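You operate a simulated robot arm through the tools that you are given. There is no shell and no other tool. Be economical: measure what you need, move in short steps, check, and stop when the job is done.

Carry out the task below with a simulated two-armed robot. There is one attempt and no reset: what you move stays moved.

Task
Switch on, zero the pieces counter and start the line at speed 10.
Fine: one push of the counter's button, one of START, no jog.

It is judged by the outcome, as a careful person would: the job done as asked, and still so three seconds after it is handed in. It fails if anything else is knocked over, pushed out of place, dropped, spilled or broken.

Robot
Two 7-joint arms with fingered hands on one trunk, on a base that drives. Base frame: it is fixed to the floor where the robot stands at the start and does not move with it; the origin is under the middle of the robot, x ahead of it, y to its left, z up. Readings come in cm, rad, newtons and seconds.
The left shoulder is at the start at [20, 13.5, 109.5], the right one opposite. With the tool pointing down near the work surface each hand reaches from about 60 to 66 cm from the robot's upright axis, wherever it stands, measured 20 degrees to its own side. Places, roughly: batch key [80, 20, 110]; black stop button [50, 40, 90]; blue cloth [-150, -125, 100]; button of the metres counter [80, 50, 120]; button of the packs counter [80, 40, 120]; button of the pieces counter [80, 50, 120]; crimp cartridge [-125, -150, 25]; dots cartridge [-125, -150, 100]; drip jug [-125, -125, 25]; hand wheel [50, -20, 90]; job key [80, 30, 110]; jog button [50, 40, 90]; key switch lever [70, 0, 110]; knob of station four [60, -100, 130]; knob of station one [60, -30, 130]; knob of station three [60, -80, 130]. Payload 4 kg a hand.
Tool frame (each hand has its own): the origin (TCP) lies between the finger pads and is the grasp point; the fingertips stand 2.5 cm ahead of it; z points along the fingers, y is the line along which they close. Largest opening 8.8 cm; the body of the gripper starts 2.9 cm behind the TCP. The gripper is a hand of 4 fingers: y runs from the thumb to the fingers, the wrist lies at [-1.3, -10.6, -17.4] in the tool frame.
Orientation is told as [roll, pitch, yaw] about the base's x, y, z axes, in that order, counted from this pose: with the fingers straight down and the wrist toward the robot, the tool's x, y and z point along [0, 1, 0], [1, 0, 0] and [0, 0, -1] of the base frame.

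Tools
- The arms move only by the tool move_arm. It takes "left_moves", "right_moves" or both (then of equal length, played together; a hand with none holds still); each is a list of rows, each a list of 6 numbers: the shift along the tool's x, y, z in mm, then the turn, a rotation vector about the tool's x, y, z in rad. In form: [[x, y, z, wx, wy, wz], ...]. A call has 1 to 8 rows; each row is the pose to reach, as a shift and turn from the pose commanded when the call began, along the tool's axes at that moment. A row lasts 0.2 s, in which the tool goes at most 5 cm and 0.15 rad; a call with a longer step from one row to the next is refused whole. A pose out of reach is approached as far as the arm can. The call stops where the force on the tool passes 60 N (or 10 N more than at its start, if that is more) or the arm is blocked; 0.2 s more then pass. In this call time passes only in rows, and 0.2 s behind the last. The reply holds the time, the measured pose of the TCP, the force on the tool along the base axes, the opening and the grip force, in the units named above and with some noise, with the torque about the TCP (base axes, N m) and any sound that the robot's microphone picked up.
- Cameras (640 x 400 px; columns grow to the right, rows downward): "scene" is now at [14.51, -0.35, 170.68]; the picture's right is [-0.04, -1.00, 0.00], its down [-0.64, 0.02, -0.76] and it looks along [0.76, -0.03, -0.65] (base axes); focal length 214 px, centre (320, 200). "left" rides on the left gripper at [-6.4, -8.3, -9.8] in its tool frame; the picture's right is [-0.62, -0.37, 0.69], its down [0.71, -0.63, 0.30] and it looks along [0.32, 0.68, 0.65] (tool axes); focal length 265 px, centre (320, 200). "right" rides on the right gripper at [6.4, -8.3, -9.8] in its tool frame; the picture's right is [-0.62, 0.37, -0.69], its down [-0.71, -0.63, 0.30] and it looks along [-0.32, 0.68, 0.65] (tool axes); focal length 265 px, centre (320, 200). There is no depth. A picture from a camera that has moved, and an enlarged one, comes with that camera's place and axes in the base frame and with its lens.
- grab_frame(camera): a new picture of that camera. No time passes.
- raise_lower(by): slides the trunk up (or, below 0, down) by that many cm; the arms and the scene camera ride with it, the base frame stays. It gives what a move gives, with no picture.
- roll_base(legs): drives the robot by 1 to 6 legs, each [ahead, left, turn to the left] in cm, cm and rad, along the robot's own axes; the way and the turn of a leg run together, so that a leg with both is an arc; at most 150 cm and 3.142 rad a leg. The arms and the cameras ride along, it lands a little off, and it stops where it bumps. It gives what a move gives.
- finger_targets(index, middle, ring, thumb_bend, thumb_turn, hand): sets how far each is bent, from 0 (flat) to 1 (curled in); at 0.3 the hand is open as for a grip, at 0.7 the pads meet at the TCP. One left out holds its place. A second passes; each finger stops where it meets its share of the squeeze, and holds until it gets a number again. It is the only way to open and close the hand. It gives what a move gives, with no picture; readings hold the bend of each and the force on the fingers (four entries, about 0 where the hand has none), thumb and palm. thumb_turn goes from beside the hand (0) to across from the fingers (1), as for a grip.
- aim_head(pan, tilt): turns the head with the scene camera to pan (to the left, within 1.693 rad either way) and tilt (down, from -0.506 to 1.204), counted from straight ahead of the robot. It gives what a move gives.
- enlarge(camera, box): a new picture of the part [left, top, right, bottom] of that camera's present view, enlarged. No time passes.
- finish_job(): hands the job in; it is judged then, once.

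Work in short steps. Places have to be worked out from the pictures, the camera data and where the tool is seen: move nearer, look again, correct. Check each grasp and each placing, and mend what went wrong. You have 120 turns and 92 pictures in all, those below and enlarged ones among them. Open the grippers and draw the arms clear of the work before you hand the job in, unless the task says otherwise; then end with one line.

The tools are called after "Call:" as name(argument=value, ...) on one line, values as JSON. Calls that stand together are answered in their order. move_arm: Moves the arms, as the interface text tells. Its arguments: {"type":"object","properties":{"left_moves":{"type":"array"},"right_moves":{"type":"array"}},"required":[]} The other tools are called the same way: raise_lower (by) slides the trunk up or down; finger_targets (index, middle, ring, thumb_bend, thumb_turn, hand) moves the fingers one by one; roll_base (legs) drives the base; aim_head (pan, tilt) turns the head that bears the scene camera; grab_frame (camera) takes a picture; enlarge (camera, box) takes an enlarged picture of a part of a camera's view; finish_job () hands the job in.

At the start:

```text
time_s: 0.0
left_tool_pos: [39.79, 36.07, 144.6]
left_ee_rot: [-0.001, 0.0, 0.001]
left_wrist_force: [-0.6, 0.1, -0.7]
left_wrist_torque: [-0.01, -0.03, 0.0]
left_gripper_width: 8.74
left_gripper_force: 0.1
left_shape: jaw
left_bend: [0.3, 0.3, 0.3, 0.3, 0.98]
left_finger forces: [0.0, 0.0, 0.0, 0.1, 0.0, 0.0]
right_tool_pos: [63.71, -0.86, 143.95]
right_ee_rot: [0.001, 0.0, 0.0]
right_wrist_force: [0.1, 0.0, -0.4]
right_wrist_torque: [0.01, -0.01, -0.03]
right_gripper_width: 8.77
right_gripper_force: 0.0
right_shape: jaw
right_bend: [0.3, 0.3, 0.3, 0.3, 0.98]
right_finger forces: [0.0, 0.1, 0.0, 0.1, 0.1, 0.0]
trunk travel left (down, up): [-70.0, 7.0]
robot x, y, heading: [-0.01, 0.26, 0.002]
head pan, tilt: [-0.037, 0.702]
```

scene: 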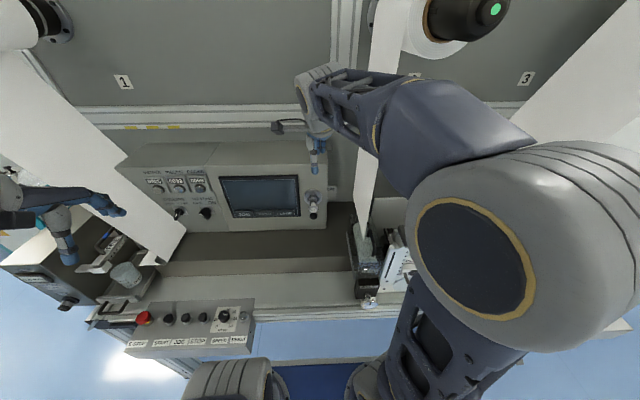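
right: 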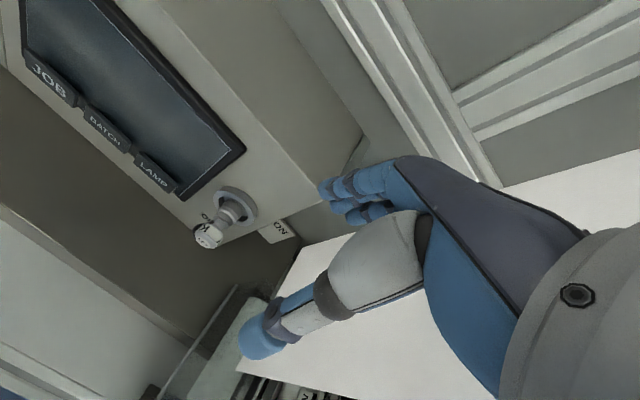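
left: 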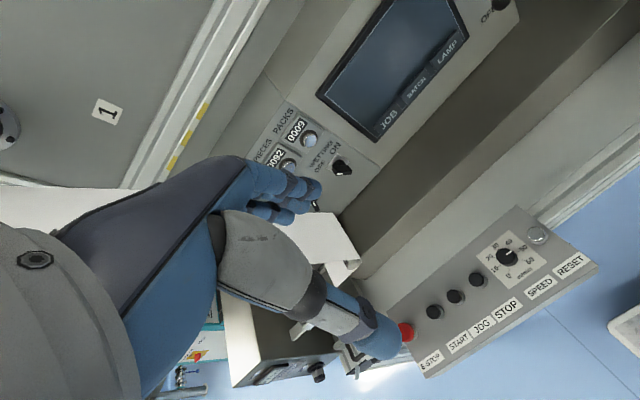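

I see the control panel with counters, screen and key switch, and a console with E-stop/start/jog/stop/speed/reset. I enlarge both for details.

Call:
enlarge(camera="scene", box=[120, 130, 340, 240])

Call:
enlarge(camera="scene", box=[80, 270, 280, 395])

Call:
enlarge(camera="left", box=[380, 200, 620, 380])

Call:
enlarge(camera="right", box=[140, 140, 340, 280])

```text
2.91 times, centred on (230, 185) of scene
camera zoom: at [14.51, -0.35, 170.68], right [-0.04, -1.0, 0.0], down [-0.64, 0.02, -0.76], along [0.76, -0.03, -0.65], focal length 624 px, centre (582, 244)
```

zoom: 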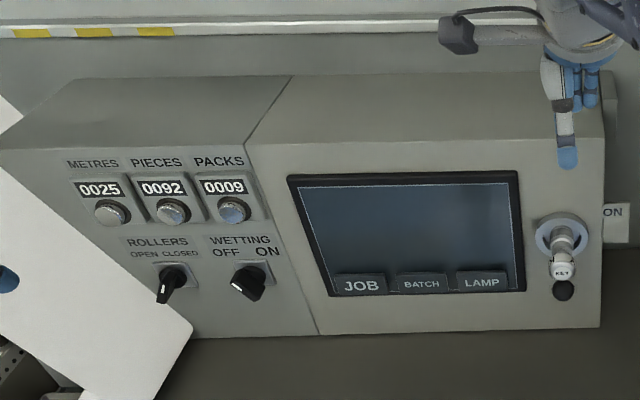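

```text
3.20 times, centred on (180, 332) of scene
camera zoom: at [14.51, -0.35, 170.68], right [-0.04, -1.0, 0.0], down [-0.64, 0.02, -0.76], along [0.76, -0.03, -0.65], focal length 686 px, centre (768, -224)
```

zoom: 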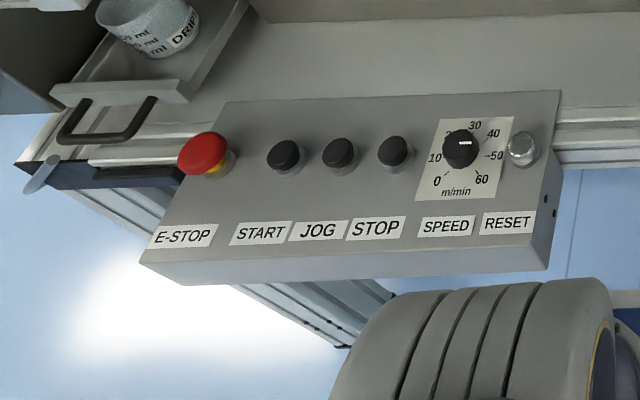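

```text
2.22 times, centred on (500, 290) of left
camera zoom: at [31.52, 29.73, 154.53], right [-0.37, -0.62, -0.69], down [-0.63, 0.71, -0.31], along [0.68, 0.32, -0.65], focal length 590 px, centre (-80, 0)
```

zoom: 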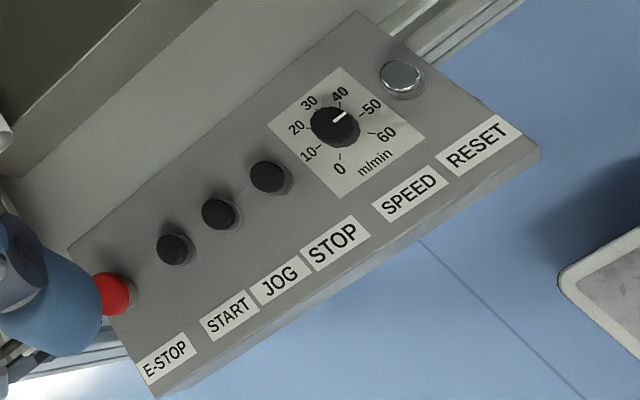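

```text
2.86 times, centred on (240, 210) of right
camera zoom: at [55.26, 5.7, 153.83], right [0.37, -0.62, 0.69], down [-0.63, -0.71, -0.3], along [0.68, -0.32, -0.65], focal length 758 px, centre (549, 171)
```

zoom: 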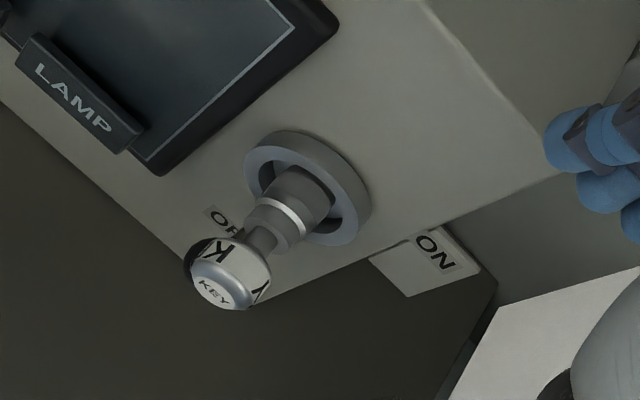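

The key lever sticks straight out of the panel at about [71–78, 0, 118]. I pull the right hand back and lower to look at it from the front with its camera.

Call:
move_arm(right_moves=[[0, -40, 20, 0, 0, 0], [0, -80, 40, 0, 0, 0], [0, -120, 60, 0, 0, 0], [-10, -160, 80, 0, 0, 0], [-20, -190, 110, 0, 0, 0]])

Call:
grab_frame(camera="right")

Call:
grab_frame(camera="scene")

```text
time_s: 1.2
left_tool_pos: [39.75, 36.09, 144.56]
left_ee_rot: [-0.002, 0.001, -0.002]
left_wrist_force: [0.8, 0.4, 0.5]
left_wrist_torque: [-0.02, 0.01, -0.01]
left_gripper_width: 8.77
left_gripper_force: 0.0
left_shape: jaw
left_bend: [0.3, 0.3, 0.3, 0.3, 0.98]
left_finger forces: [0.0, 0.1, 0.0, 0.0, 0.1, 0.1]
right_tool_pos: [44.77, -2.75, 132.62]
right_ee_rot: [0.001, 0.0, 0.001]
right_wrist_force: [0.1, 0.2, -0.1]
right_wrist_torque: [0.03, 0.02, 0.04]
right_gripper_width: 8.76
right_gripper_force: 0.2
right_shape: jaw
right_bend: [0.3, 0.3, 0.3, 0.3, 0.98]
right_finger forces: [0.0, 0.0, 0.0, 0.1, 0.0, 0.0]
trunk travel left (down, up): [-70.0, 7.0]
robot x, y, heading: [0.02, -0.07, -0.001]
head pan, tilt: [-0.037, 0.702]
```

```text
84 pictures are left
camera right: at [36.28, 3.73, 142.54], right [0.37, -0.62, 0.69], down [-0.63, -0.71, -0.3], along [0.68, -0.32, -0.65], focal length 265 px, centre (320, 200)
```

right: 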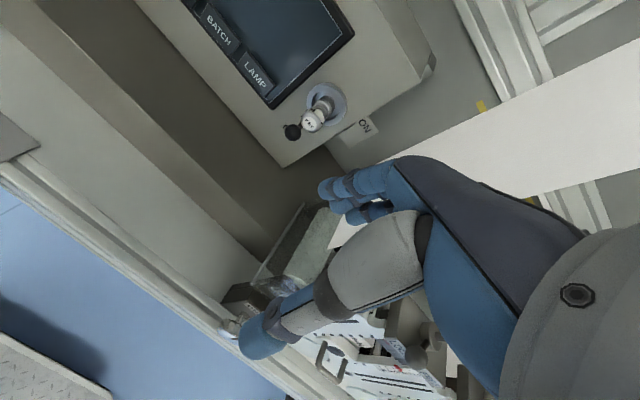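

```text
83 pictures are left
camera scene: at [14.55, -0.34, 170.68], right [-0.04, -1.0, 0.0], down [-0.64, 0.02, -0.76], along [0.76, -0.03, -0.65], focal length 214 px, centre (320, 200)
```

scene: 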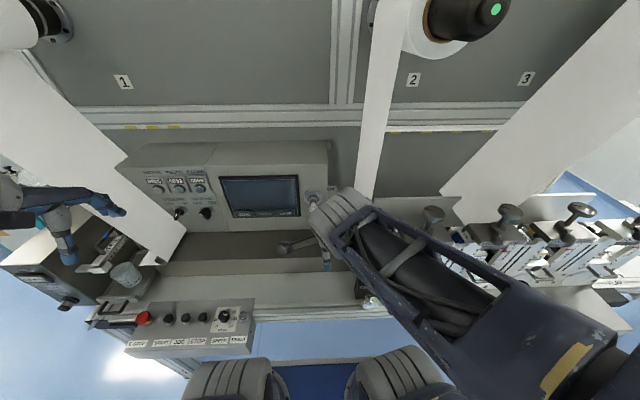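

Call:
enlarge(camera="right", box=[250, 60, 410, 160])

```text
4.00 times, centred on (330, 110) of right
camera zoom: at [36.28, 3.73, 142.54], right [0.37, -0.62, 0.69], down [-0.63, -0.71, -0.3], along [0.68, -0.32, -0.65], focal length 1062 px, centre (280, 560)
```

zoom: 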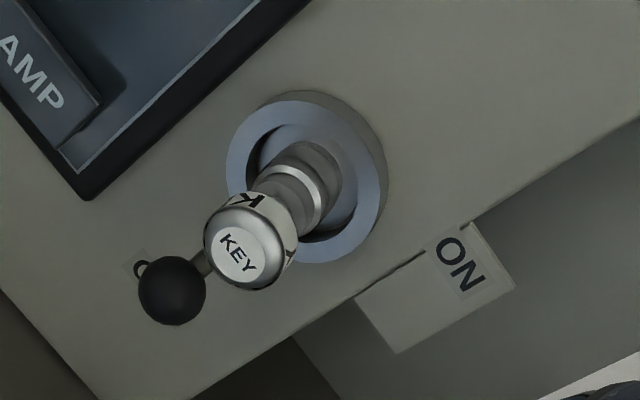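

The lever is a black ball about 4 cm below the hub, at roughly [71, 0, 114.6], pointing to OFF, with ON up and to the right. I make both hands into pointing hands and look at them.

Call:
finger_targets(hand="right", index=0.1, middle=1, ring=1, thumb_bend=1)

Call:
finger_targets(hand="left", index=0.1, middle=1, ring=1, thumb_bend=1)

Call:
grab_frame(camera="right")

Call:
grab_frame(camera="left")

```text
time_s: 2.2
left_tool_pos: [39.73, 36.19, 144.68]
left_ee_rot: [-0.001, 0.001, 0.0]
left_wrist_force: [0.2, 0.2, -0.4]
left_wrist_torque: [0.0, 0.01, 0.0]
left_gripper_width: 8.77
left_gripper_force: 0.0
left_shape: jaw
left_bend: [0.3, 0.3, 0.3, 0.3, 0.98]
left_finger forces: [0.0, 0.1, 0.0, 0.0, 0.0, 0.1]
right_tool_pos: [44.74, -2.7, 132.63]
right_ee_rot: [0.0, 0.001, 0.002]
right_wrist_force: [-0.9, 0.7, 0.4]
right_wrist_torque: [0.02, 0.0, 0.01]
right_gripper_width: 3.01
right_gripper_force: 0.2
right_shape: fingers
right_bend: [0.1, 1.0, 1.0, 1.0, 0.98]
right_finger forces: [0.0, 0.0, 0.1, 0.0, 0.1, 0.0]
trunk travel left (down, up): [-70.0, 7.0]
robot x, y, heading: [-0.09, -0.13, 0.001]
head pan, tilt: [-0.037, 0.702]
```

```text
time_s: 3.2
left_tool_pos: [39.69, 36.12, 144.61]
left_ee_rot: [-0.001, 0.0, 0.001]
left_wrist_force: [0.4, -0.5, 0.1]
left_wrist_torque: [0.0, 0.0, 0.04]
left_gripper_width: 3.03
left_gripper_force: 0.2
left_shape: fingers
left_bend: [0.1, 1.0, 1.0, 1.0, 0.98]
left_finger forces: [0.0, 0.0, 0.1, 0.1, 0.0, 0.0]
right_tool_pos: [44.75, -2.89, 132.69]
right_ee_rot: [-0.001, 0.001, -0.001]
right_wrist_force: [0.4, -0.1, -0.5]
right_wrist_torque: [-0.01, -0.01, -0.01]
right_gripper_width: 3.02
right_gripper_force: 0.0
right_shape: fingers
right_bend: [0.1, 1.0, 1.0, 1.0, 0.98]
right_finger forces: [0.0, 0.0, 0.0, 0.0, 0.0, 0.0]
trunk travel left (down, up): [-70.0, 7.0]
robot x, y, heading: [0.03, -0.27, 0.0]
head pan, tilt: [-0.037, 0.702]
```

```text
81 pictures are left
camera right: at [36.3, 3.72, 142.58], right [0.37, -0.62, 0.69], down [-0.63, -0.71, -0.3], along [0.68, -0.32, -0.65], focal length 265 px, centre (320, 200)
```

right: 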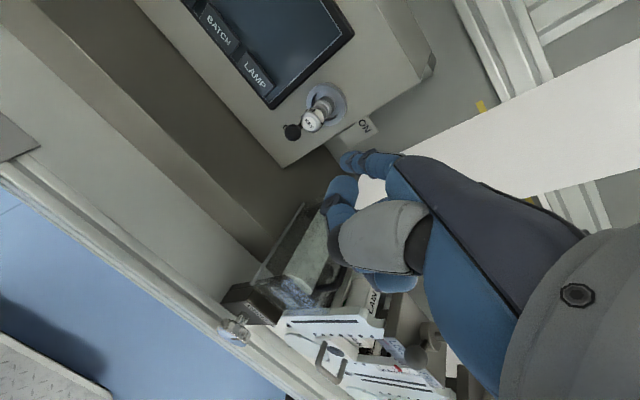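

```text
80 pictures are left
camera left: at [31.52, 29.73, 154.53], right [-0.37, -0.62, -0.69], down [-0.63, 0.71, -0.31], along [0.68, 0.32, -0.65], focal length 265 px, centre (320, 200)
```

left: 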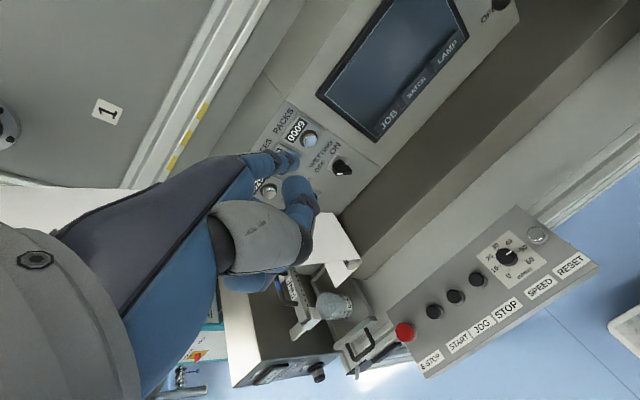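

I need the index fingertip's place in the tool frame, so I view the right hand from the scene camera too.

Call:
enlarge(camera="scene", box=[260, 180, 380, 300])

Call:
enlarge(camera="right", box=[300, 120, 460, 300])

```text
3.33 times, centred on (320, 240) of scene
camera zoom: at [14.51, -0.35, 170.68], right [-0.04, -1.0, 0.0], down [-0.64, 0.02, -0.76], along [0.76, -0.03, -0.65], focal length 715 px, centre (320, 67)
```

zoom: 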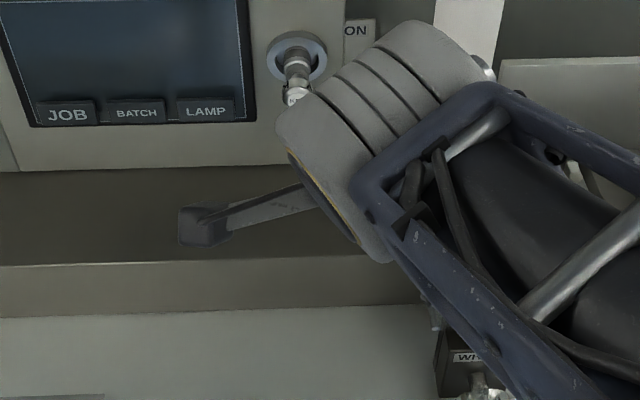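

```text
2.22 times, centred on (380, 210) of right
camera zoom: at [36.3, 3.72, 142.58], right [0.37, -0.62, 0.69], down [-0.63, -0.71, -0.3], along [0.68, -0.32, -0.65], focal length 590 px, centre (187, 178)
```

zoom: 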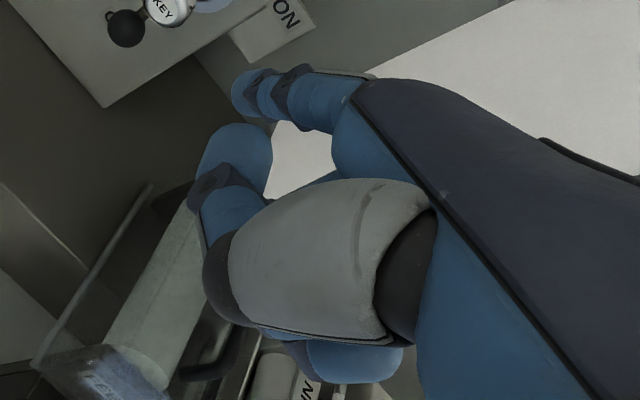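

Call:
enlarge(camera="scene", box=[0, 150, 150, 290])

Call:
enlarge(camera="left", box=[180, 120, 360, 320])

```text
2.86 times, centred on (75, 220) of scene
camera zoom: at [14.51, -0.35, 170.68], right [-0.04, -1.0, 0.0], down [-0.64, 0.02, -0.76], along [0.76, -0.03, -0.65], focal length 613 px, centre (1020, 143)
```

zoom: 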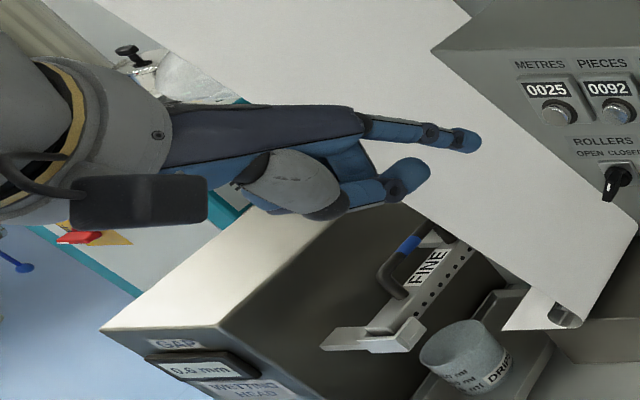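

```text
2.00 times, centred on (270, 220) of left
camera zoom: at [31.52, 29.73, 154.53], right [-0.37, -0.62, -0.69], down [-0.63, 0.71, -0.31], along [0.68, 0.32, -0.65], focal length 531 px, centre (420, 160)
```

zoom: 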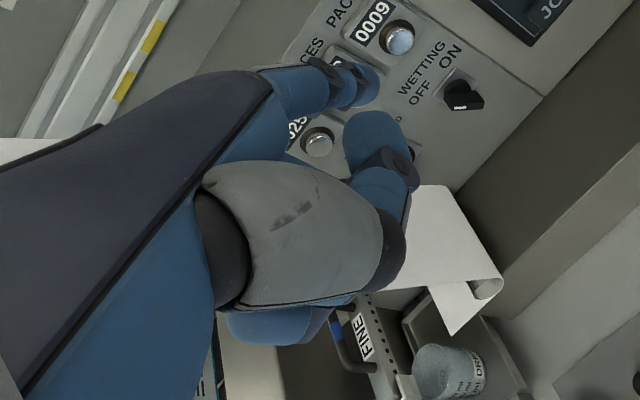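

The index tip at bend 0.1 sits about (±1.1, 7.3, 0.4) in the tool frame. I pitch the right hand about −0.8 so the finger points forward, and bring it in front of the panel just left of the ball.

Call:
move_arm(right_moves=[[12, 20, 36, -0.133, 0, 0], [24, 40, 72, -0.267, 0, 0], [36, 60, 108, -0.4, 0, 0], [48, 80, 144, -0.533, 0, 0], [60, 100, 180, -0.667, 0, 0], [70, 120, 216, -0.8, 0, 0]])

Call:
grab_frame(camera="right")

Call:
grab_frame(camera="scene")

```text
time_s: 4.0
left_tool_pos: [39.84, 36.11, 144.61]
left_ee_rot: [-0.002, -0.002, -0.002]
left_wrist_force: [-0.4, -0.1, 0.4]
left_wrist_torque: [-0.02, 0.03, -0.01]
left_gripper_width: 3.0
left_gripper_force: 0.1
left_shape: fingers
left_bend: [0.1, 1.0, 1.0, 1.0, 0.98]
left_finger forces: [0.1, 0.0, 0.0, 0.0, 0.1, 0.0]
right_tool_pos: [40.45, 16.66, 124.81]
right_ee_rot: [0.189, -0.21, 0.46]
right_wrist_force: [-0.2, -0.6, -0.4]
right_wrist_torque: [0.0, -0.02, 0.03]
right_gripper_width: 3.02
right_gripper_force: 0.2
right_shape: fingers
right_bend: [0.1, 1.0, 1.0, 1.0, 0.97]
right_finger forces: [0.0, 0.0, 0.0, 0.0, 0.0, 0.1]
right hand out of reach, approached as far as the arm can: row 2, 3
trunk travel left (down, up): [-70.0, 7.0]
robot x, y, heading: [0.18, -0.17, 0.005]
head pan, tilt: [-0.037, 0.702]
stopped in row 3 (right hand): the arm was blocked; the commanded pose is now the measured one
```

```text
75 pictures are left
camera right: at [29.1, 16.14, 133.75], right [0.55, -0.55, 0.63], down [-0.18, -0.81, -0.55], along [0.82, 0.19, -0.55], focal length 265 px, centre (320, 200)
```

right: 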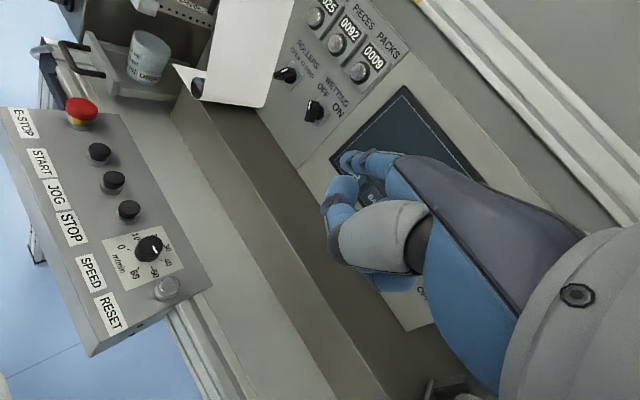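

```text
74 pictures are left
camera scene: at [14.5, -0.41, 170.68], right [-0.04, -1.0, 0.0], down [-0.64, 0.02, -0.76], along [0.76, -0.03, -0.65], focal length 214 px, centre (320, 200)
```

scene: 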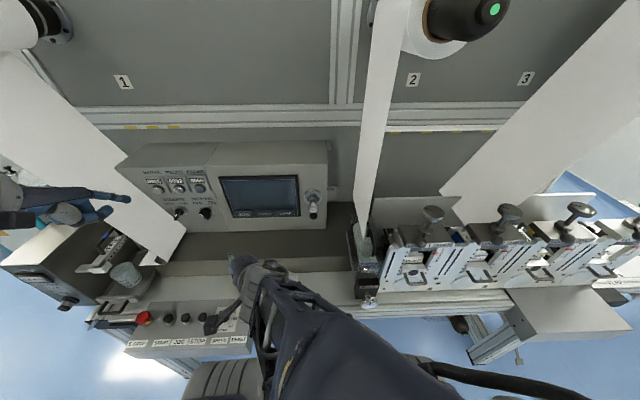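

The arm was too retracted and swung left; I now compute the correction to bring the hand forward to about [62, 4, 112] and then finish the rotation.

Call:
move_arm(right_moves=[[-39, 17.8, 18.6, 0, 0, 0], [-78, 35.5, 37.2, 0, 0, 0], [-117, 53.3, 55.8, -0.103, -0.068, 0.059], [-156, 71, 74.3, -0.206, -0.136, 0.118], [-195, 88.8, 92.9, -0.309, -0.203, 0.177], [-234, 106.6, 111.5, -0.412, -0.271, 0.236], [-234, 106.6, 111.5, -0.515, -0.339, 0.295], [-234, 106.6, 111.5, -0.618, -0.407, 0.354]])

Call:
grab_frame(camera="right")

Call:
grab_frame(camera="scene")

```text
time_s: 5.9
left_tool_pos: [39.66, 36.06, 144.79]
left_ee_rot: [-0.002, -0.003, -0.005]
left_wrist_force: [0.6, 0.3, -0.1]
left_wrist_torque: [-0.05, -0.01, 0.02]
left_gripper_width: 3.02
left_gripper_force: 0.1
left_shape: fingers
left_bend: [0.1, 1.0, 1.0, 1.0, 0.98]
left_finger forces: [0.0, 0.0, 0.1, 0.0, 0.1, 0.1]
right_tool_pos: [64.07, 0.36, 114.85]
right_ee_rot: [0.206, -0.792, -0.266]
right_wrist_force: [-12.8, 4.1, 0.3]
right_wrist_torque: [-0.22, -0.57, 0.19]
right_gripper_width: 2.89
right_gripper_force: 6.3
right_shape: fingers
right_bend: [0.11, 1.0, 1.0, 1.0, 0.97]
right_finger forces: [12.0, 0.1, 0.1, 0.0, 0.0, 0.0]
right hand out of reach, approached as far as the arm can: row 1, 2, 3, 4, 5
trunk travel left (down, up): [-70.0, 7.0]
robot x, y, heading: [-0.16, -0.06, -0.003]
head pan, tilt: [-0.037, 0.702]
stopped in row 8 (right hand): the arm was blocked; the commanded pose is now the measured one
```

```text
73 pictures are left
camera right: at [51.82, 8.17, 116.61], right [-0.33, -0.69, 0.65], down [-0.29, -0.58, -0.76], along [0.9, -0.44, -0.01], focal length 265 px, centre (320, 200)
```

right: 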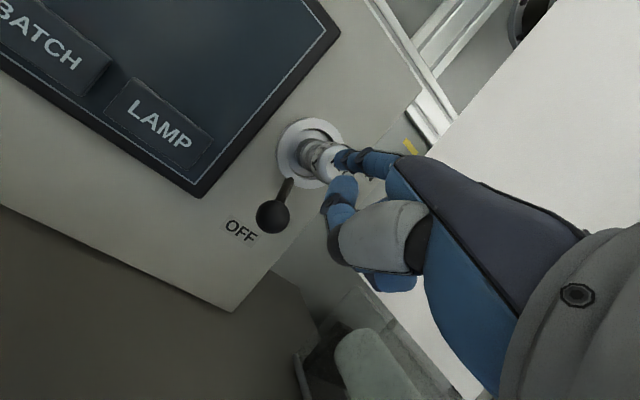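

```text
72 pictures are left
camera scene: at [14.44, -0.34, 170.68], right [-0.04, -1.0, 0.0], down [-0.64, 0.02, -0.76], along [0.76, -0.03, -0.64], focal length 214 px, centre (320, 200)
```

scene: 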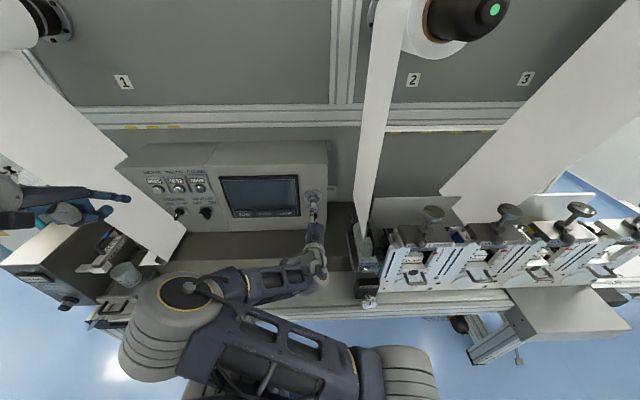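

The finger touched the KEY face lightly. Ball refined to about [74.3, 0, 112] with the hub axis at [·, 0, 118.5]; I back off, straighten the hand and go to a standoff left of the ball.

Call:
move_arm(right_moves=[[4, -34, -34, 0, 0, 0], [12, -67, -8, 0, -0.006, -0.06], [7, -94, 18, 0.005, -0.012, -0.12], [7, -94, 18, 0.011, -0.017, -0.187]])

Call:
grab_frame(camera="right")

```text
time_s: 6.5
left_tool_pos: [39.85, 35.97, 144.78]
left_ee_rot: [-0.001, -0.003, -0.007]
left_wrist_force: [-0.3, 1.3, -0.9]
left_wrist_torque: [0.01, 0.0, 0.01]
left_gripper_width: 3.01
left_gripper_force: 0.0
left_shape: fingers
left_bend: [0.1, 1.0, 1.0, 1.0, 0.98]
left_finger forces: [0.0, 0.0, 0.1, 0.0, 0.2, 0.1]
right_tool_pos: [62.32, -3.38, 114.51]
right_ee_rot: [0.353, -0.756, -0.538]
right_wrist_force: [0.4, -0.2, 0.0]
right_wrist_torque: [0.03, -0.06, 0.03]
right_gripper_width: 3.0
right_gripper_force: 0.1
right_shape: fingers
right_bend: [0.1, 1.0, 1.0, 1.0, 0.97]
right_finger forces: [0.1, 0.0, 0.0, 0.0, 0.0, 0.0]
right hand out of reach, approached as far as the arm can: row 1
trunk travel left (down, up): [-70.0, 7.0]
robot x, y, heading: [0.09, -0.2, -0.003]
head pan, tilt: [-0.037, 0.702]
stopped in row 2 (right hand): the arm was blocked; the commanded pose is now the measured one
```

```text
71 pictures are left
camera right: at [51.54, 5.89, 117.14], right [-0.45, -0.69, 0.57], down [-0.37, -0.44, -0.82], along [0.81, -0.58, -0.06], focal length 265 px, centre (320, 200)
```

right: 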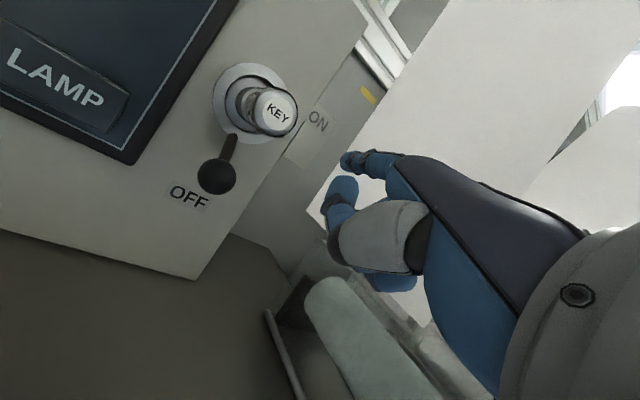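

The arm is too cramped, since the wrist is close to the shoulder. I back the base off 22 cm so the arm can work stretched out.

Call:
roll_base(legs=[[-22, 0, 0]])

```text
time_s: 8.2
left_tool_pos: [17.84, 35.92, 144.79]
left_ee_rot: [0.0, -0.003, -0.006]
left_wrist_force: [0.5, 0.1, 0.8]
left_wrist_torque: [0.0, -0.02, -0.01]
left_gripper_width: 3.02
left_gripper_force: 0.0
left_shape: fingers
left_bend: [0.1, 1.0, 1.0, 1.0, 0.98]
left_finger forces: [0.1, 0.0, 0.1, 0.0, 0.0, 0.1]
right_tool_pos: [40.25, -3.49, 114.47]
right_ee_rot: [0.352, -0.755, -0.538]
right_wrist_force: [-1.1, -0.1, 0.9]
right_wrist_torque: [0.0, 0.01, 0.01]
right_gripper_width: 3.0
right_gripper_force: 0.1
right_shape: fingers
right_bend: [0.1, 1.0, 1.0, 1.0, 0.97]
right_finger forces: [0.0, 0.0, 0.0, 0.0, 0.0, 0.0]
trunk travel left (down, up): [-70.0, 7.0]
robot x, y, heading: [-22.16, 0.02, -0.003]
head pan, tilt: [-0.037, 0.702]
```

Now I bring the right hand forward again to the standoff at about [59, 2, 107], straightening its orientation.

Call:
move_arm(right_moves=[[14, 8, 31, 0.004, 0.005, -0.064], [28, 16, 63, 0.008, 0.01, -0.128], [42, 23, 94, 0.012, 0.015, -0.192], [57, 31, 125, 0.016, 0.02, -0.256], [71, 39, 157, 0.02, 0.025, -0.32], [85, 47, 188, 0.024, 0.03, -0.384]])

Call:
grab_frame(camera="right")

Call:
grab_frame(camera="scene")

```text
time_s: 9.6
left_tool_pos: [17.79, 36.03, 144.7]
left_ee_rot: [-0.002, -0.006, -0.009]
left_wrist_force: [0.3, 0.2, 0.5]
left_wrist_torque: [-0.02, -0.02, 0.0]
left_gripper_width: 3.03
left_gripper_force: 0.0
left_shape: fingers
left_bend: [0.1, 1.0, 1.0, 1.0, 0.98]
left_finger forces: [0.0, 0.1, 0.1, 0.0, 0.1, 0.1]
right_tool_pos: [59.16, 2.25, 106.83]
right_ee_rot: [-0.006, -0.8, 0.01]
right_wrist_force: [-0.4, 0.6, -0.3]
right_wrist_torque: [0.01, -0.03, 0.01]
right_gripper_width: 3.0
right_gripper_force: 0.0
right_shape: fingers
right_bend: [0.1, 1.0, 1.0, 1.0, 0.97]
right_finger forces: [0.0, 0.1, 0.0, 0.0, 0.1, 0.0]
trunk travel left (down, up): [-70.0, 7.0]
robot x, y, heading: [-21.83, 0.25, -0.002]
head pan, tilt: [-0.037, 0.702]
```

```text
70 pictures are left
camera right: at [46.08, 8.69, 107.77], right [-0.24, -0.62, 0.75], down [-0.22, -0.72, -0.66], along [0.95, -0.32, 0.04], focal length 265 px, centre (320, 200)
```

right: 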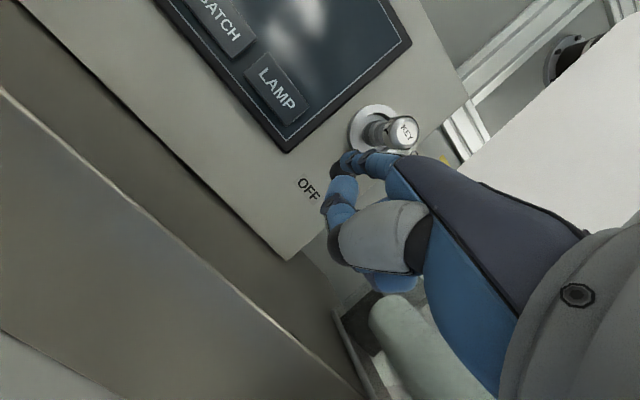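

```text
69 pictures are left
camera scene: at [-7.56, -0.34, 170.68], right [-0.04, -1.0, 0.0], down [-0.64, 0.02, -0.76], along [0.76, -0.03, -0.65], focal length 214 px, centre (320, 200)
```

scene: 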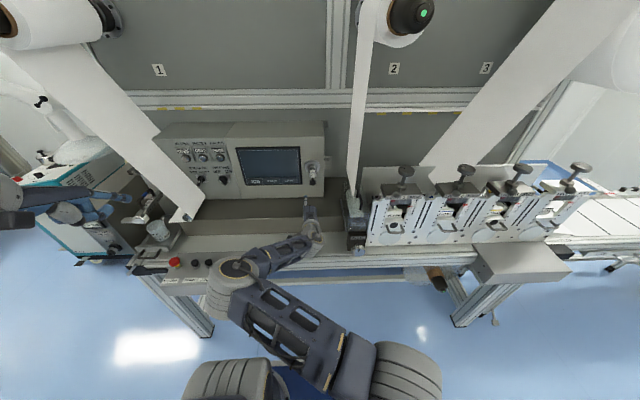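

The hand is now straight; fingertip predicted at [64.6, 3.5, 111.8]. I advance 10 cm in +x to pass left of the ball.

Call:
move_arm(right_moves=[[3, 23, 24, 0, 0, 0], [5, 47, 48, 0, 0, 0], [5, 70, 72, 0, 0, 0]])

Call:
grab_frame(camera="right")

Call:
enlarge(camera="scene", box=[260, 130, 380, 230])

```text
time_s: 10.4
left_tool_pos: [17.81, 36.01, 144.71]
left_ee_rot: [-0.002, -0.004, -0.007]
left_wrist_force: [0.2, 0.5, -0.3]
left_wrist_torque: [0.01, 0.02, -0.01]
left_gripper_width: 3.02
left_gripper_force: 0.2
left_shape: fingers
left_bend: [0.1, 1.0, 1.0, 1.0, 0.98]
left_finger forces: [0.1, 0.0, 0.0, 0.0, 0.1, 0.1]
right_tool_pos: [66.75, 3.6, 108.24]
right_ee_rot: [-0.002, -0.8, 0.002]
right_wrist_force: [-0.7, -0.7, 0.8]
right_wrist_torque: [-0.01, 0.02, 0.03]
right_gripper_width: 2.99
right_gripper_force: 0.1
right_shape: fingers
right_bend: [0.1, 1.0, 1.0, 1.0, 0.97]
right_finger forces: [0.1, 0.1, 0.0, 0.0, 0.0, 0.0]
right hand out of reach, approached as far as the arm can: row 3
trunk travel left (down, up): [-70.0, 7.0]
robot x, y, heading: [-21.51, 0.21, 0.0]
head pan, tilt: [-0.037, 0.702]
```

```text
68 pictures are left
camera right: at [53.76, 10.07, 109.06], right [-0.24, -0.62, 0.75], down [-0.22, -0.72, -0.66], along [0.95, -0.32, 0.03], focal length 265 px, centre (320, 200)
```

right: 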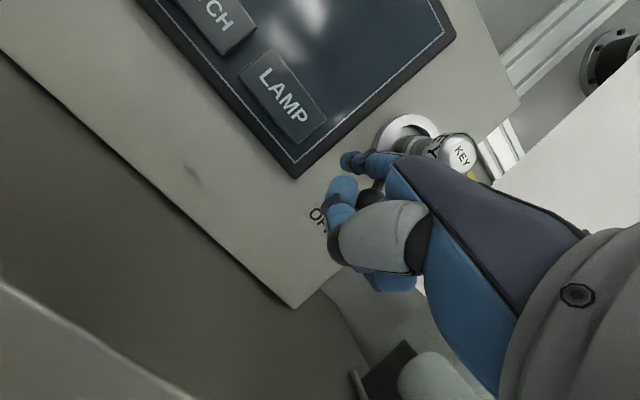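

```text
4.00 times, centred on (320, 180) of scene
camera zoom: at [-7.52, -0.35, 170.68], right [-0.04, -1.0, 0.0], down [-0.64, 0.02, -0.76], along [0.76, -0.03, -0.65], focal length 858 px, centre (320, 280)
```

zoom: 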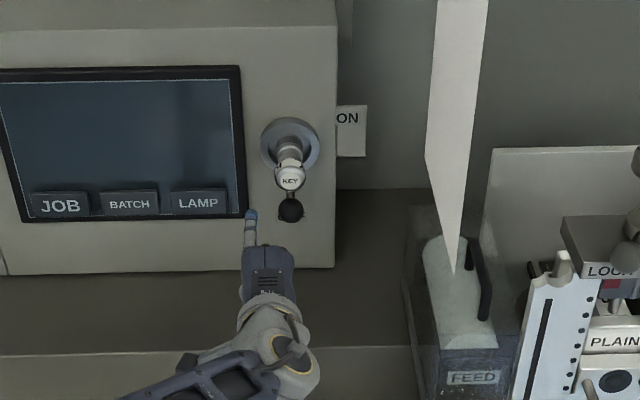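

The arm reached its limit, short by about 3 cm. I draw the hand back slightly and roll the base 6 cm forward for margin.

Call:
move_arm(right_moves=[[0, -21, -21, 0, 0, 0]])

Call:
roll_base(legs=[[6, 0, 0]])

Call:
grab_frame(camera="right")

Call:
enlarge(camera="scene", box=[260, 130, 380, 230])

```text
time_s: 10.8
left_tool_pos: [17.87, 35.88, 144.65]
left_ee_rot: [-0.002, -0.003, -0.007]
left_wrist_force: [0.4, -0.2, -0.1]
left_wrist_torque: [-0.03, 0.02, -0.01]
left_gripper_width: 3.01
left_gripper_force: 0.1
left_shape: fingers
left_bend: [0.1, 1.0, 1.0, 1.0, 0.98]
left_finger forces: [0.0, 0.0, 0.0, 0.0, 0.0, 0.1]
right_tool_pos: [63.99, 3.49, 108.13]
right_ee_rot: [0.0, -0.799, 0.002]
right_wrist_force: [0.8, 0.1, 1.7]
right_wrist_torque: [0.01, 0.03, 0.01]
right_gripper_width: 2.97
right_gripper_force: 0.0
right_shape: fingers
right_bend: [0.1, 1.0, 1.0, 1.0, 0.97]
right_finger forces: [0.0, 0.0, 0.0, 0.0, 0.0, 0.0]
trunk travel left (down, up): [-70.0, 7.0]
robot x, y, heading: [-22.16, 0.19, -0.001]
head pan, tilt: [-0.037, 0.702]
```

```text
time_s: 11.8
left_tool_pos: [23.93, 35.93, 144.69]
left_ee_rot: [-0.002, -0.003, -0.007]
left_wrist_force: [-0.2, -0.6, -0.2]
left_wrist_torque: [0.02, 0.01, 0.0]
left_gripper_width: 3.02
left_gripper_force: 0.1
left_shape: fingers
left_bend: [0.1, 1.0, 1.0, 1.0, 0.98]
left_finger forces: [0.1, 0.0, 0.0, 0.0, 0.0, 0.0]
right_tool_pos: [69.96, 3.45, 108.15]
right_ee_rot: [0.0, -0.8, 0.0]
right_wrist_force: [0.6, 0.3, 0.2]
right_wrist_torque: [0.02, -0.01, -0.02]
right_gripper_width: 2.98
right_gripper_force: 0.1
right_shape: fingers
right_bend: [0.1, 1.0, 1.0, 1.0, 0.97]
right_finger forces: [0.0, 0.0, 0.1, 0.0, 0.0, 0.0]
trunk travel left (down, up): [-70.0, 7.0]
robot x, y, heading: [-15.9, -0.1, -0.003]
head pan, tilt: [-0.037, 0.702]
```

```text
66 pictures are left
camera right: at [56.99, 9.96, 109.0], right [-0.24, -0.62, 0.75], down [-0.22, -0.71, -0.66], along [0.95, -0.32, 0.03], focal length 265 px, centre (320, 200)
```

right: 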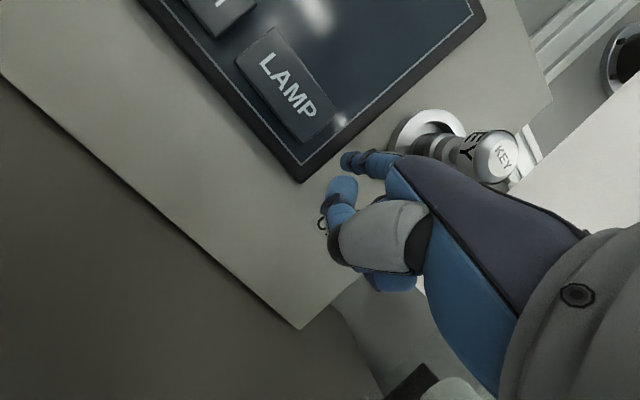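

```text
4.00 times, centred on (320, 180) of scene
camera zoom: at [-1.47, -0.36, 170.68], right [-0.04, -1.0, 0.0], down [-0.64, 0.02, -0.76], along [0.76, -0.03, -0.65], focal length 858 px, centre (320, 280)
```

zoom: 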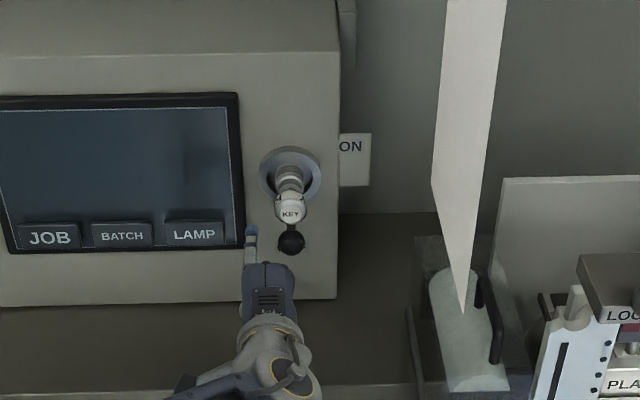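

Fingertip is at about [75.4, 4.6, 113], ball at [74.3, 0, 112]. I sweep the fingertip along the arc around the hub axis, first to the 90° position.

Call:
move_arm(right_moves=[[-24, -8, 8, 0, 0, 0], [-42, -10, 10, 0, 0, 0], [-59, -9.5, 9, 0, 0, 0], [-76, -5, 5, 0, 0, 0], [-91, 2, -2, 0, 0, 0], [-103, 11, -11, 0, 0, 0], [-111, 23, -22, 0, 0, 0]])

Call:
enlarge(camera="scene", box=[260, 130, 380, 230])

Call:
grab_frame(camera="right")

```text
time_s: 13.3
left_tool_pos: [23.86, 36.03, 144.74]
left_ee_rot: [-0.002, -0.003, -0.007]
left_wrist_force: [-0.1, 0.4, 1.4]
left_wrist_torque: [-0.03, 0.02, 0.0]
left_gripper_width: 2.99
left_gripper_force: 0.1
left_shape: fingers
left_bend: [0.1, 1.0, 1.0, 1.0, 0.98]
left_finger forces: [0.0, 0.0, 0.0, 0.1, 0.0, 0.0]
right_tool_pos: [68.36, -5.75, 112.34]
right_ee_rot: [0.0, -0.8, -0.001]
right_wrist_force: [-0.7, 0.6, -1.3]
right_wrist_torque: [-0.11, 0.05, 0.07]
right_gripper_width: 2.89
right_gripper_force: 0.9
right_shape: fingers
right_bend: [0.11, 1.0, 1.0, 1.0, 0.97]
right_finger forces: [2.1, 0.1, 0.1, 0.0, 0.1, 0.1]
right hand out of reach, approached as far as the arm can: row 2, 3, 4, 5, 6, 7
trunk travel left (down, up): [-70.0, 7.0]
robot x, y, heading: [-15.72, 0.14, -0.002]
head pan, tilt: [-0.037, 0.702]
```

```text
4.00 times, centred on (320, 180) of scene
camera zoom: at [-1.45, -0.35, 170.68], right [-0.04, -1.0, 0.0], down [-0.64, 0.02, -0.76], along [0.76, -0.03, -0.65], focal length 858 px, centre (320, 280)
```

zoom: 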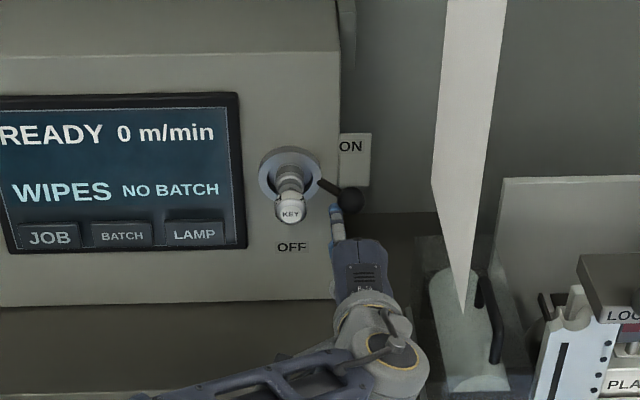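

```text
63 pictures are left
camera right: at [55.29, 0.66, 113.14], right [-0.24, -0.62, 0.75], down [-0.22, -0.71, -0.66], along [0.95, -0.32, 0.03], focal length 265 px, centre (320, 200)
```

right: 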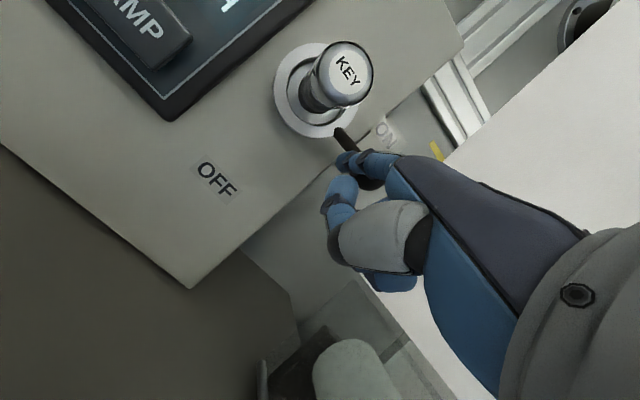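

The screen is on, showing READY 0 m/min. I nudge the lever slightly further up to be sure it is seated at ON.

Call:
move_arm(right_moves=[[-5, 3, -10, 0, 0, 0], [-6, 6, -18, 0, 0, 0]])

Call:
enlarge(camera="scene", box=[260, 130, 380, 230])

```text
time_s: 13.9
left_tool_pos: [23.95, 36.01, 144.75]
left_ee_rot: [-0.002, -0.004, -0.007]
left_wrist_force: [-0.3, -0.2, 0.5]
left_wrist_torque: [0.0, 0.02, 0.02]
left_gripper_width: 3.0
left_gripper_force: 0.0
left_shape: fingers
left_bend: [0.1, 1.0, 1.0, 1.0, 0.98]
left_finger forces: [0.0, 0.0, 0.0, 0.0, 0.1, 0.0]
right_tool_pos: [67.48, -6.44, 113.69]
right_ee_rot: [0.0, -0.8, 0.003]
right_wrist_force: [-0.2, 4.4, -3.7]
right_wrist_torque: [-0.21, 0.16, 0.26]
right_gripper_width: 2.72
right_gripper_force: 2.3
right_shape: fingers
right_bend: [0.13, 1.0, 1.0, 1.0, 0.97]
right_finger forces: [4.9, 0.1, 0.1, 0.0, 0.0, 0.0]
trunk travel left (down, up): [-70.0, 7.0]
robot x, y, heading: [-16.15, -0.26, 0.0]
head pan, tilt: [-0.037, 0.702]
```

```text
4.00 times, centred on (320, 180) of scene
camera zoom: at [-1.44, -0.34, 170.67], right [-0.04, -1.0, 0.0], down [-0.64, 0.02, -0.76], along [0.76, -0.03, -0.65], focal length 858 px, centre (320, 280)
```

zoom: 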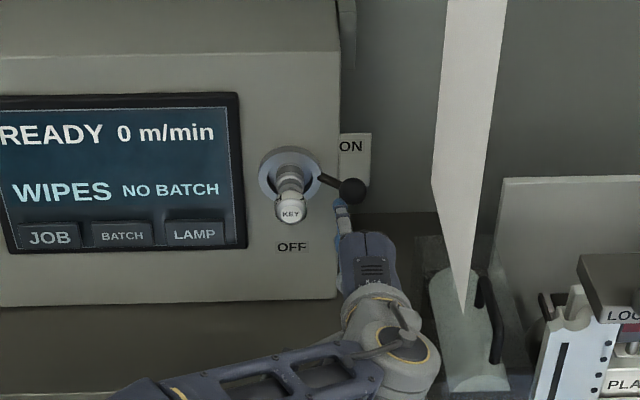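

The lever is at ON. I withdraw the right finger straight back and then to the right, clear of everything.

Call:
move_arm(right_moves=[[0, -28, -22, 0, 0, 0], [0, -56, -50, 0, 0, 0], [0, -80, -80, 0, 0, 0], [-40, -95, -90, 0, 0, 0], [-80, -95, -90, 0, 0, 0], [-120, -95, -90, 0, 0, 0]])

Call:
grab_frame(camera="scene")

```text
time_s: 15.3
left_tool_pos: [23.85, 35.94, 144.76]
left_ee_rot: [-0.001, -0.003, -0.007]
left_wrist_force: [-0.3, -0.1, 0.0]
left_wrist_torque: [-0.03, -0.01, -0.02]
left_gripper_width: 3.01
left_gripper_force: 0.0
left_shape: fingers
left_bend: [0.1, 1.0, 1.0, 1.0, 0.98]
left_finger forces: [0.1, 0.0, 0.1, 0.0, 0.0, 0.0]
right_tool_pos: [53.8, -14.6, 114.2]
right_ee_rot: [-0.001, -0.798, 0.0]
right_wrist_force: [-0.1, -0.5, 0.6]
right_wrist_torque: [0.0, 0.0, 0.0]
right_gripper_width: 2.99
right_gripper_force: 0.1
right_shape: fingers
right_bend: [0.1, 1.0, 1.0, 1.0, 0.97]
right_finger forces: [0.0, 0.0, 0.1, 0.0, 0.1, 0.0]
right hand out of reach, approached as far as the arm can: row 5, 6
trunk travel left (down, up): [-70.0, 7.0]
robot x, y, heading: [-15.87, 0.03, -0.001]
head pan, tilt: [-0.037, 0.702]
```

```text
61 pictures are left
camera scene: at [-1.46, -0.36, 170.68], right [-0.04, -1.0, 0.0], down [-0.64, 0.02, -0.76], along [0.76, -0.03, -0.65], focal length 214 px, centre (320, 200)
```

scene: 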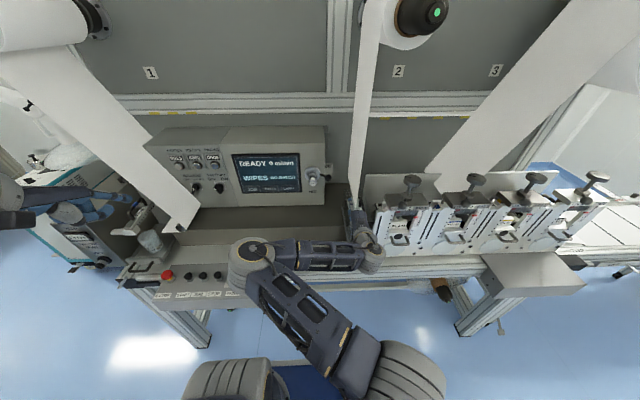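

The right elbow hangs toward the console; I raise the right hand back to its upright start-like pose on the right side to clear the left workspace.

Call:
move_arm(right_moves=[[-14, 18, -35, 0.11, 0, 0], [-28, 36, -70, 0.23, 0, 0], [-42, 53, -105, 0.34, 0, 0], [-57, 71, -140, 0.46, 0, 0], [-71, 89, -175, 0.57, 0, 0], [-85, 107, -210, 0.69, 0, 0], [-100, 124, -246, 0.8, 0, 0]])

Call:
grab_frame(camera="scene")

```text
time_s: 16.9
left_tool_pos: [23.86, 35.9, 144.69]
left_ee_rot: [0.001, -0.005, -0.009]
left_wrist_force: [0.0, 0.6, 0.2]
left_wrist_torque: [0.0, 0.01, 0.02]
left_gripper_width: 2.99
left_gripper_force: 0.0
left_shape: fingers
left_bend: [0.1, 1.0, 1.0, 1.0, 0.98]
left_finger forces: [0.1, 0.0, 0.1, 0.0, 0.0, 0.0]
right_tool_pos: [44.91, -24.59, 139.96]
right_ee_rot: [-0.001, 0.002, -0.001]
right_wrist_force: [0.4, 0.1, 0.4]
right_wrist_torque: [0.0, -0.04, 0.04]
right_gripper_width: 3.0
right_gripper_force: 0.1
right_shape: fingers
right_bend: [0.1, 1.0, 1.0, 1.0, 0.97]
right_finger forces: [0.0, 0.0, 0.0, 0.0, 0.0, 0.0]
right hand out of reach, approached as far as the arm can: row 2
trunk travel left (down, up): [-70.0, 7.0]
robot x, y, heading: [-15.92, -0.08, -0.001]
head pan, tilt: [-0.037, 0.702]
```

```text
60 pictures are left
camera scene: at [-1.46, -0.36, 170.67], right [-0.04, -1.0, 0.0], down [-0.64, 0.02, -0.76], along [0.76, -0.03, -0.65], focal length 214 px, centre (320, 200)
```

scene: 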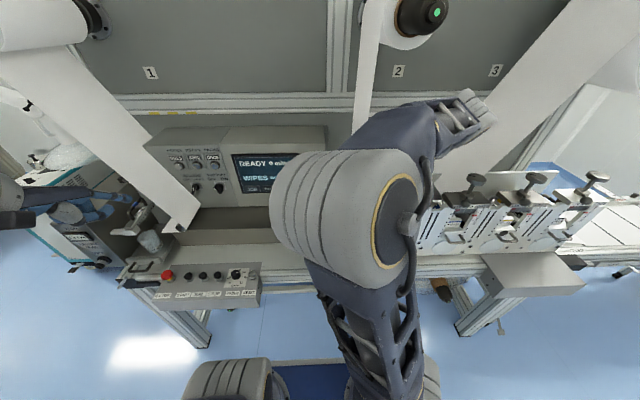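

The left workspace is clear now. The paper web near the counters matters, so I look at that area from the present viewpoint for triangulation.

Call:
enlarge(camera="scene", box=[80, 110, 280, 240])

Call:
grab_frame(camera="left")

```text
3.08 times, centred on (180, 175) of scene
camera zoom: at [-1.46, -0.36, 170.67], right [-0.04, -1.0, 0.0], down [-0.64, 0.02, -0.76], along [0.76, -0.03, -0.65], focal length 660 px, centre (751, 277)
```

zoom: 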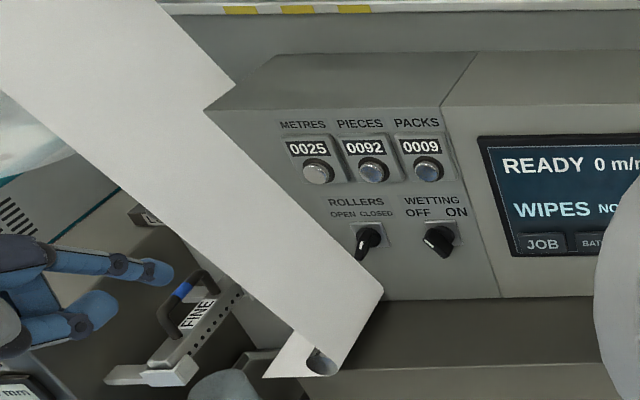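

```text
58 pictures are left
camera left: at [15.58, 29.62, 154.56], right [-0.37, -0.62, -0.69], down [-0.62, 0.72, -0.31], along [0.69, 0.32, -0.65], focal length 265 px, centre (320, 200)
```

left: 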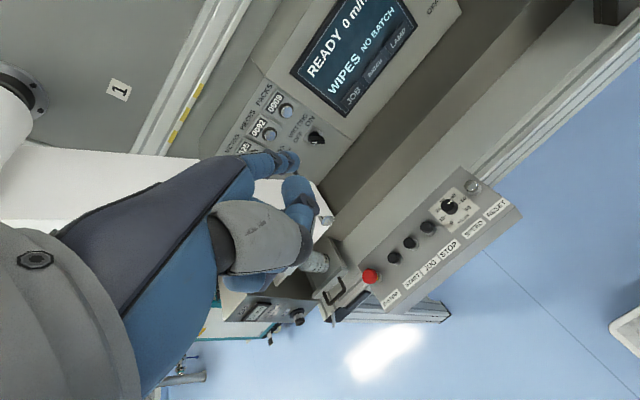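

The web is a sloping sheet at y≥~54 (x 60–77), the pieces button is about [76.7, 47, 124.4]. I shift the base left 27 cm and 8 cm forward so the left hand can work there comfortably.

Call:
roll_base(legs=[[0, 27, 0], [6, 0, 0]])

Call:
grab_frame(camera="scene")

Call:
grab_frame(camera="left")

```text
time_s: 19.4
left_tool_pos: [30.02, 63.37, 144.66]
left_ee_rot: [-0.001, -0.003, -0.01]
left_wrist_force: [0.2, -1.1, -0.4]
left_wrist_torque: [-0.04, 0.0, 0.01]
left_gripper_width: 3.02
left_gripper_force: 0.1
left_shape: fingers
left_bend: [0.1, 1.0, 1.0, 1.0, 0.98]
left_finger forces: [0.0, 0.1, 0.0, 0.0, 0.0, 0.1]
right_tool_pos: [50.89, 2.82, 139.97]
right_ee_rot: [0.0, 0.001, 0.0]
right_wrist_force: [0.2, -0.4, 0.2]
right_wrist_torque: [-0.03, 0.01, -0.01]
right_gripper_width: 3.01
right_gripper_force: 0.1
right_shape: fingers
right_bend: [0.1, 1.0, 1.0, 1.0, 0.97]
right_finger forces: [0.1, 0.1, 0.0, 0.1, 0.0, 0.1]
trunk travel left (down, up): [-70.0, 7.0]
robot x, y, heading: [-9.93, 27.43, -0.002]
head pan, tilt: [-0.037, 0.702]
```

```text
57 pictures are left
camera scene: at [4.62, 27.1, 170.68], right [-0.04, -1.0, 0.0], down [-0.64, 0.03, -0.76], along [0.76, -0.03, -0.65], focal length 214 px, centre (320, 200)
```

scene: 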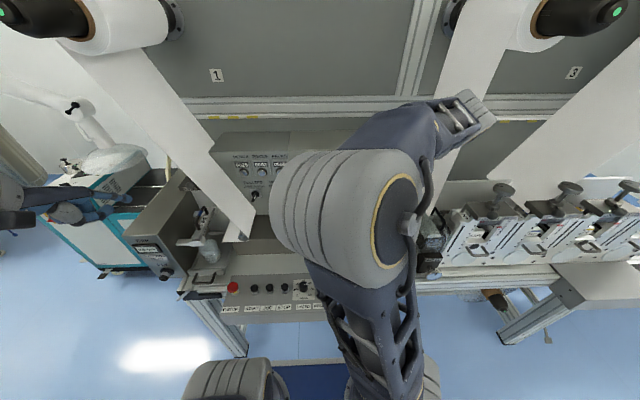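

```text
56 pictures are left
camera left: at [21.7, 57.06, 154.57], right [-0.37, -0.62, -0.69], down [-0.62, 0.72, -0.31], along [0.69, 0.32, -0.65], focal length 265 px, centre (320, 200)
```

left: 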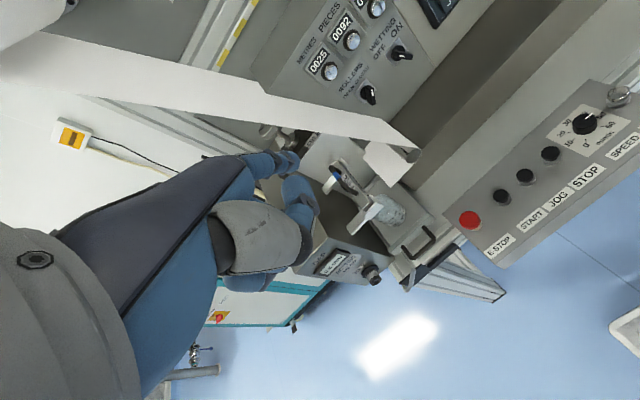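

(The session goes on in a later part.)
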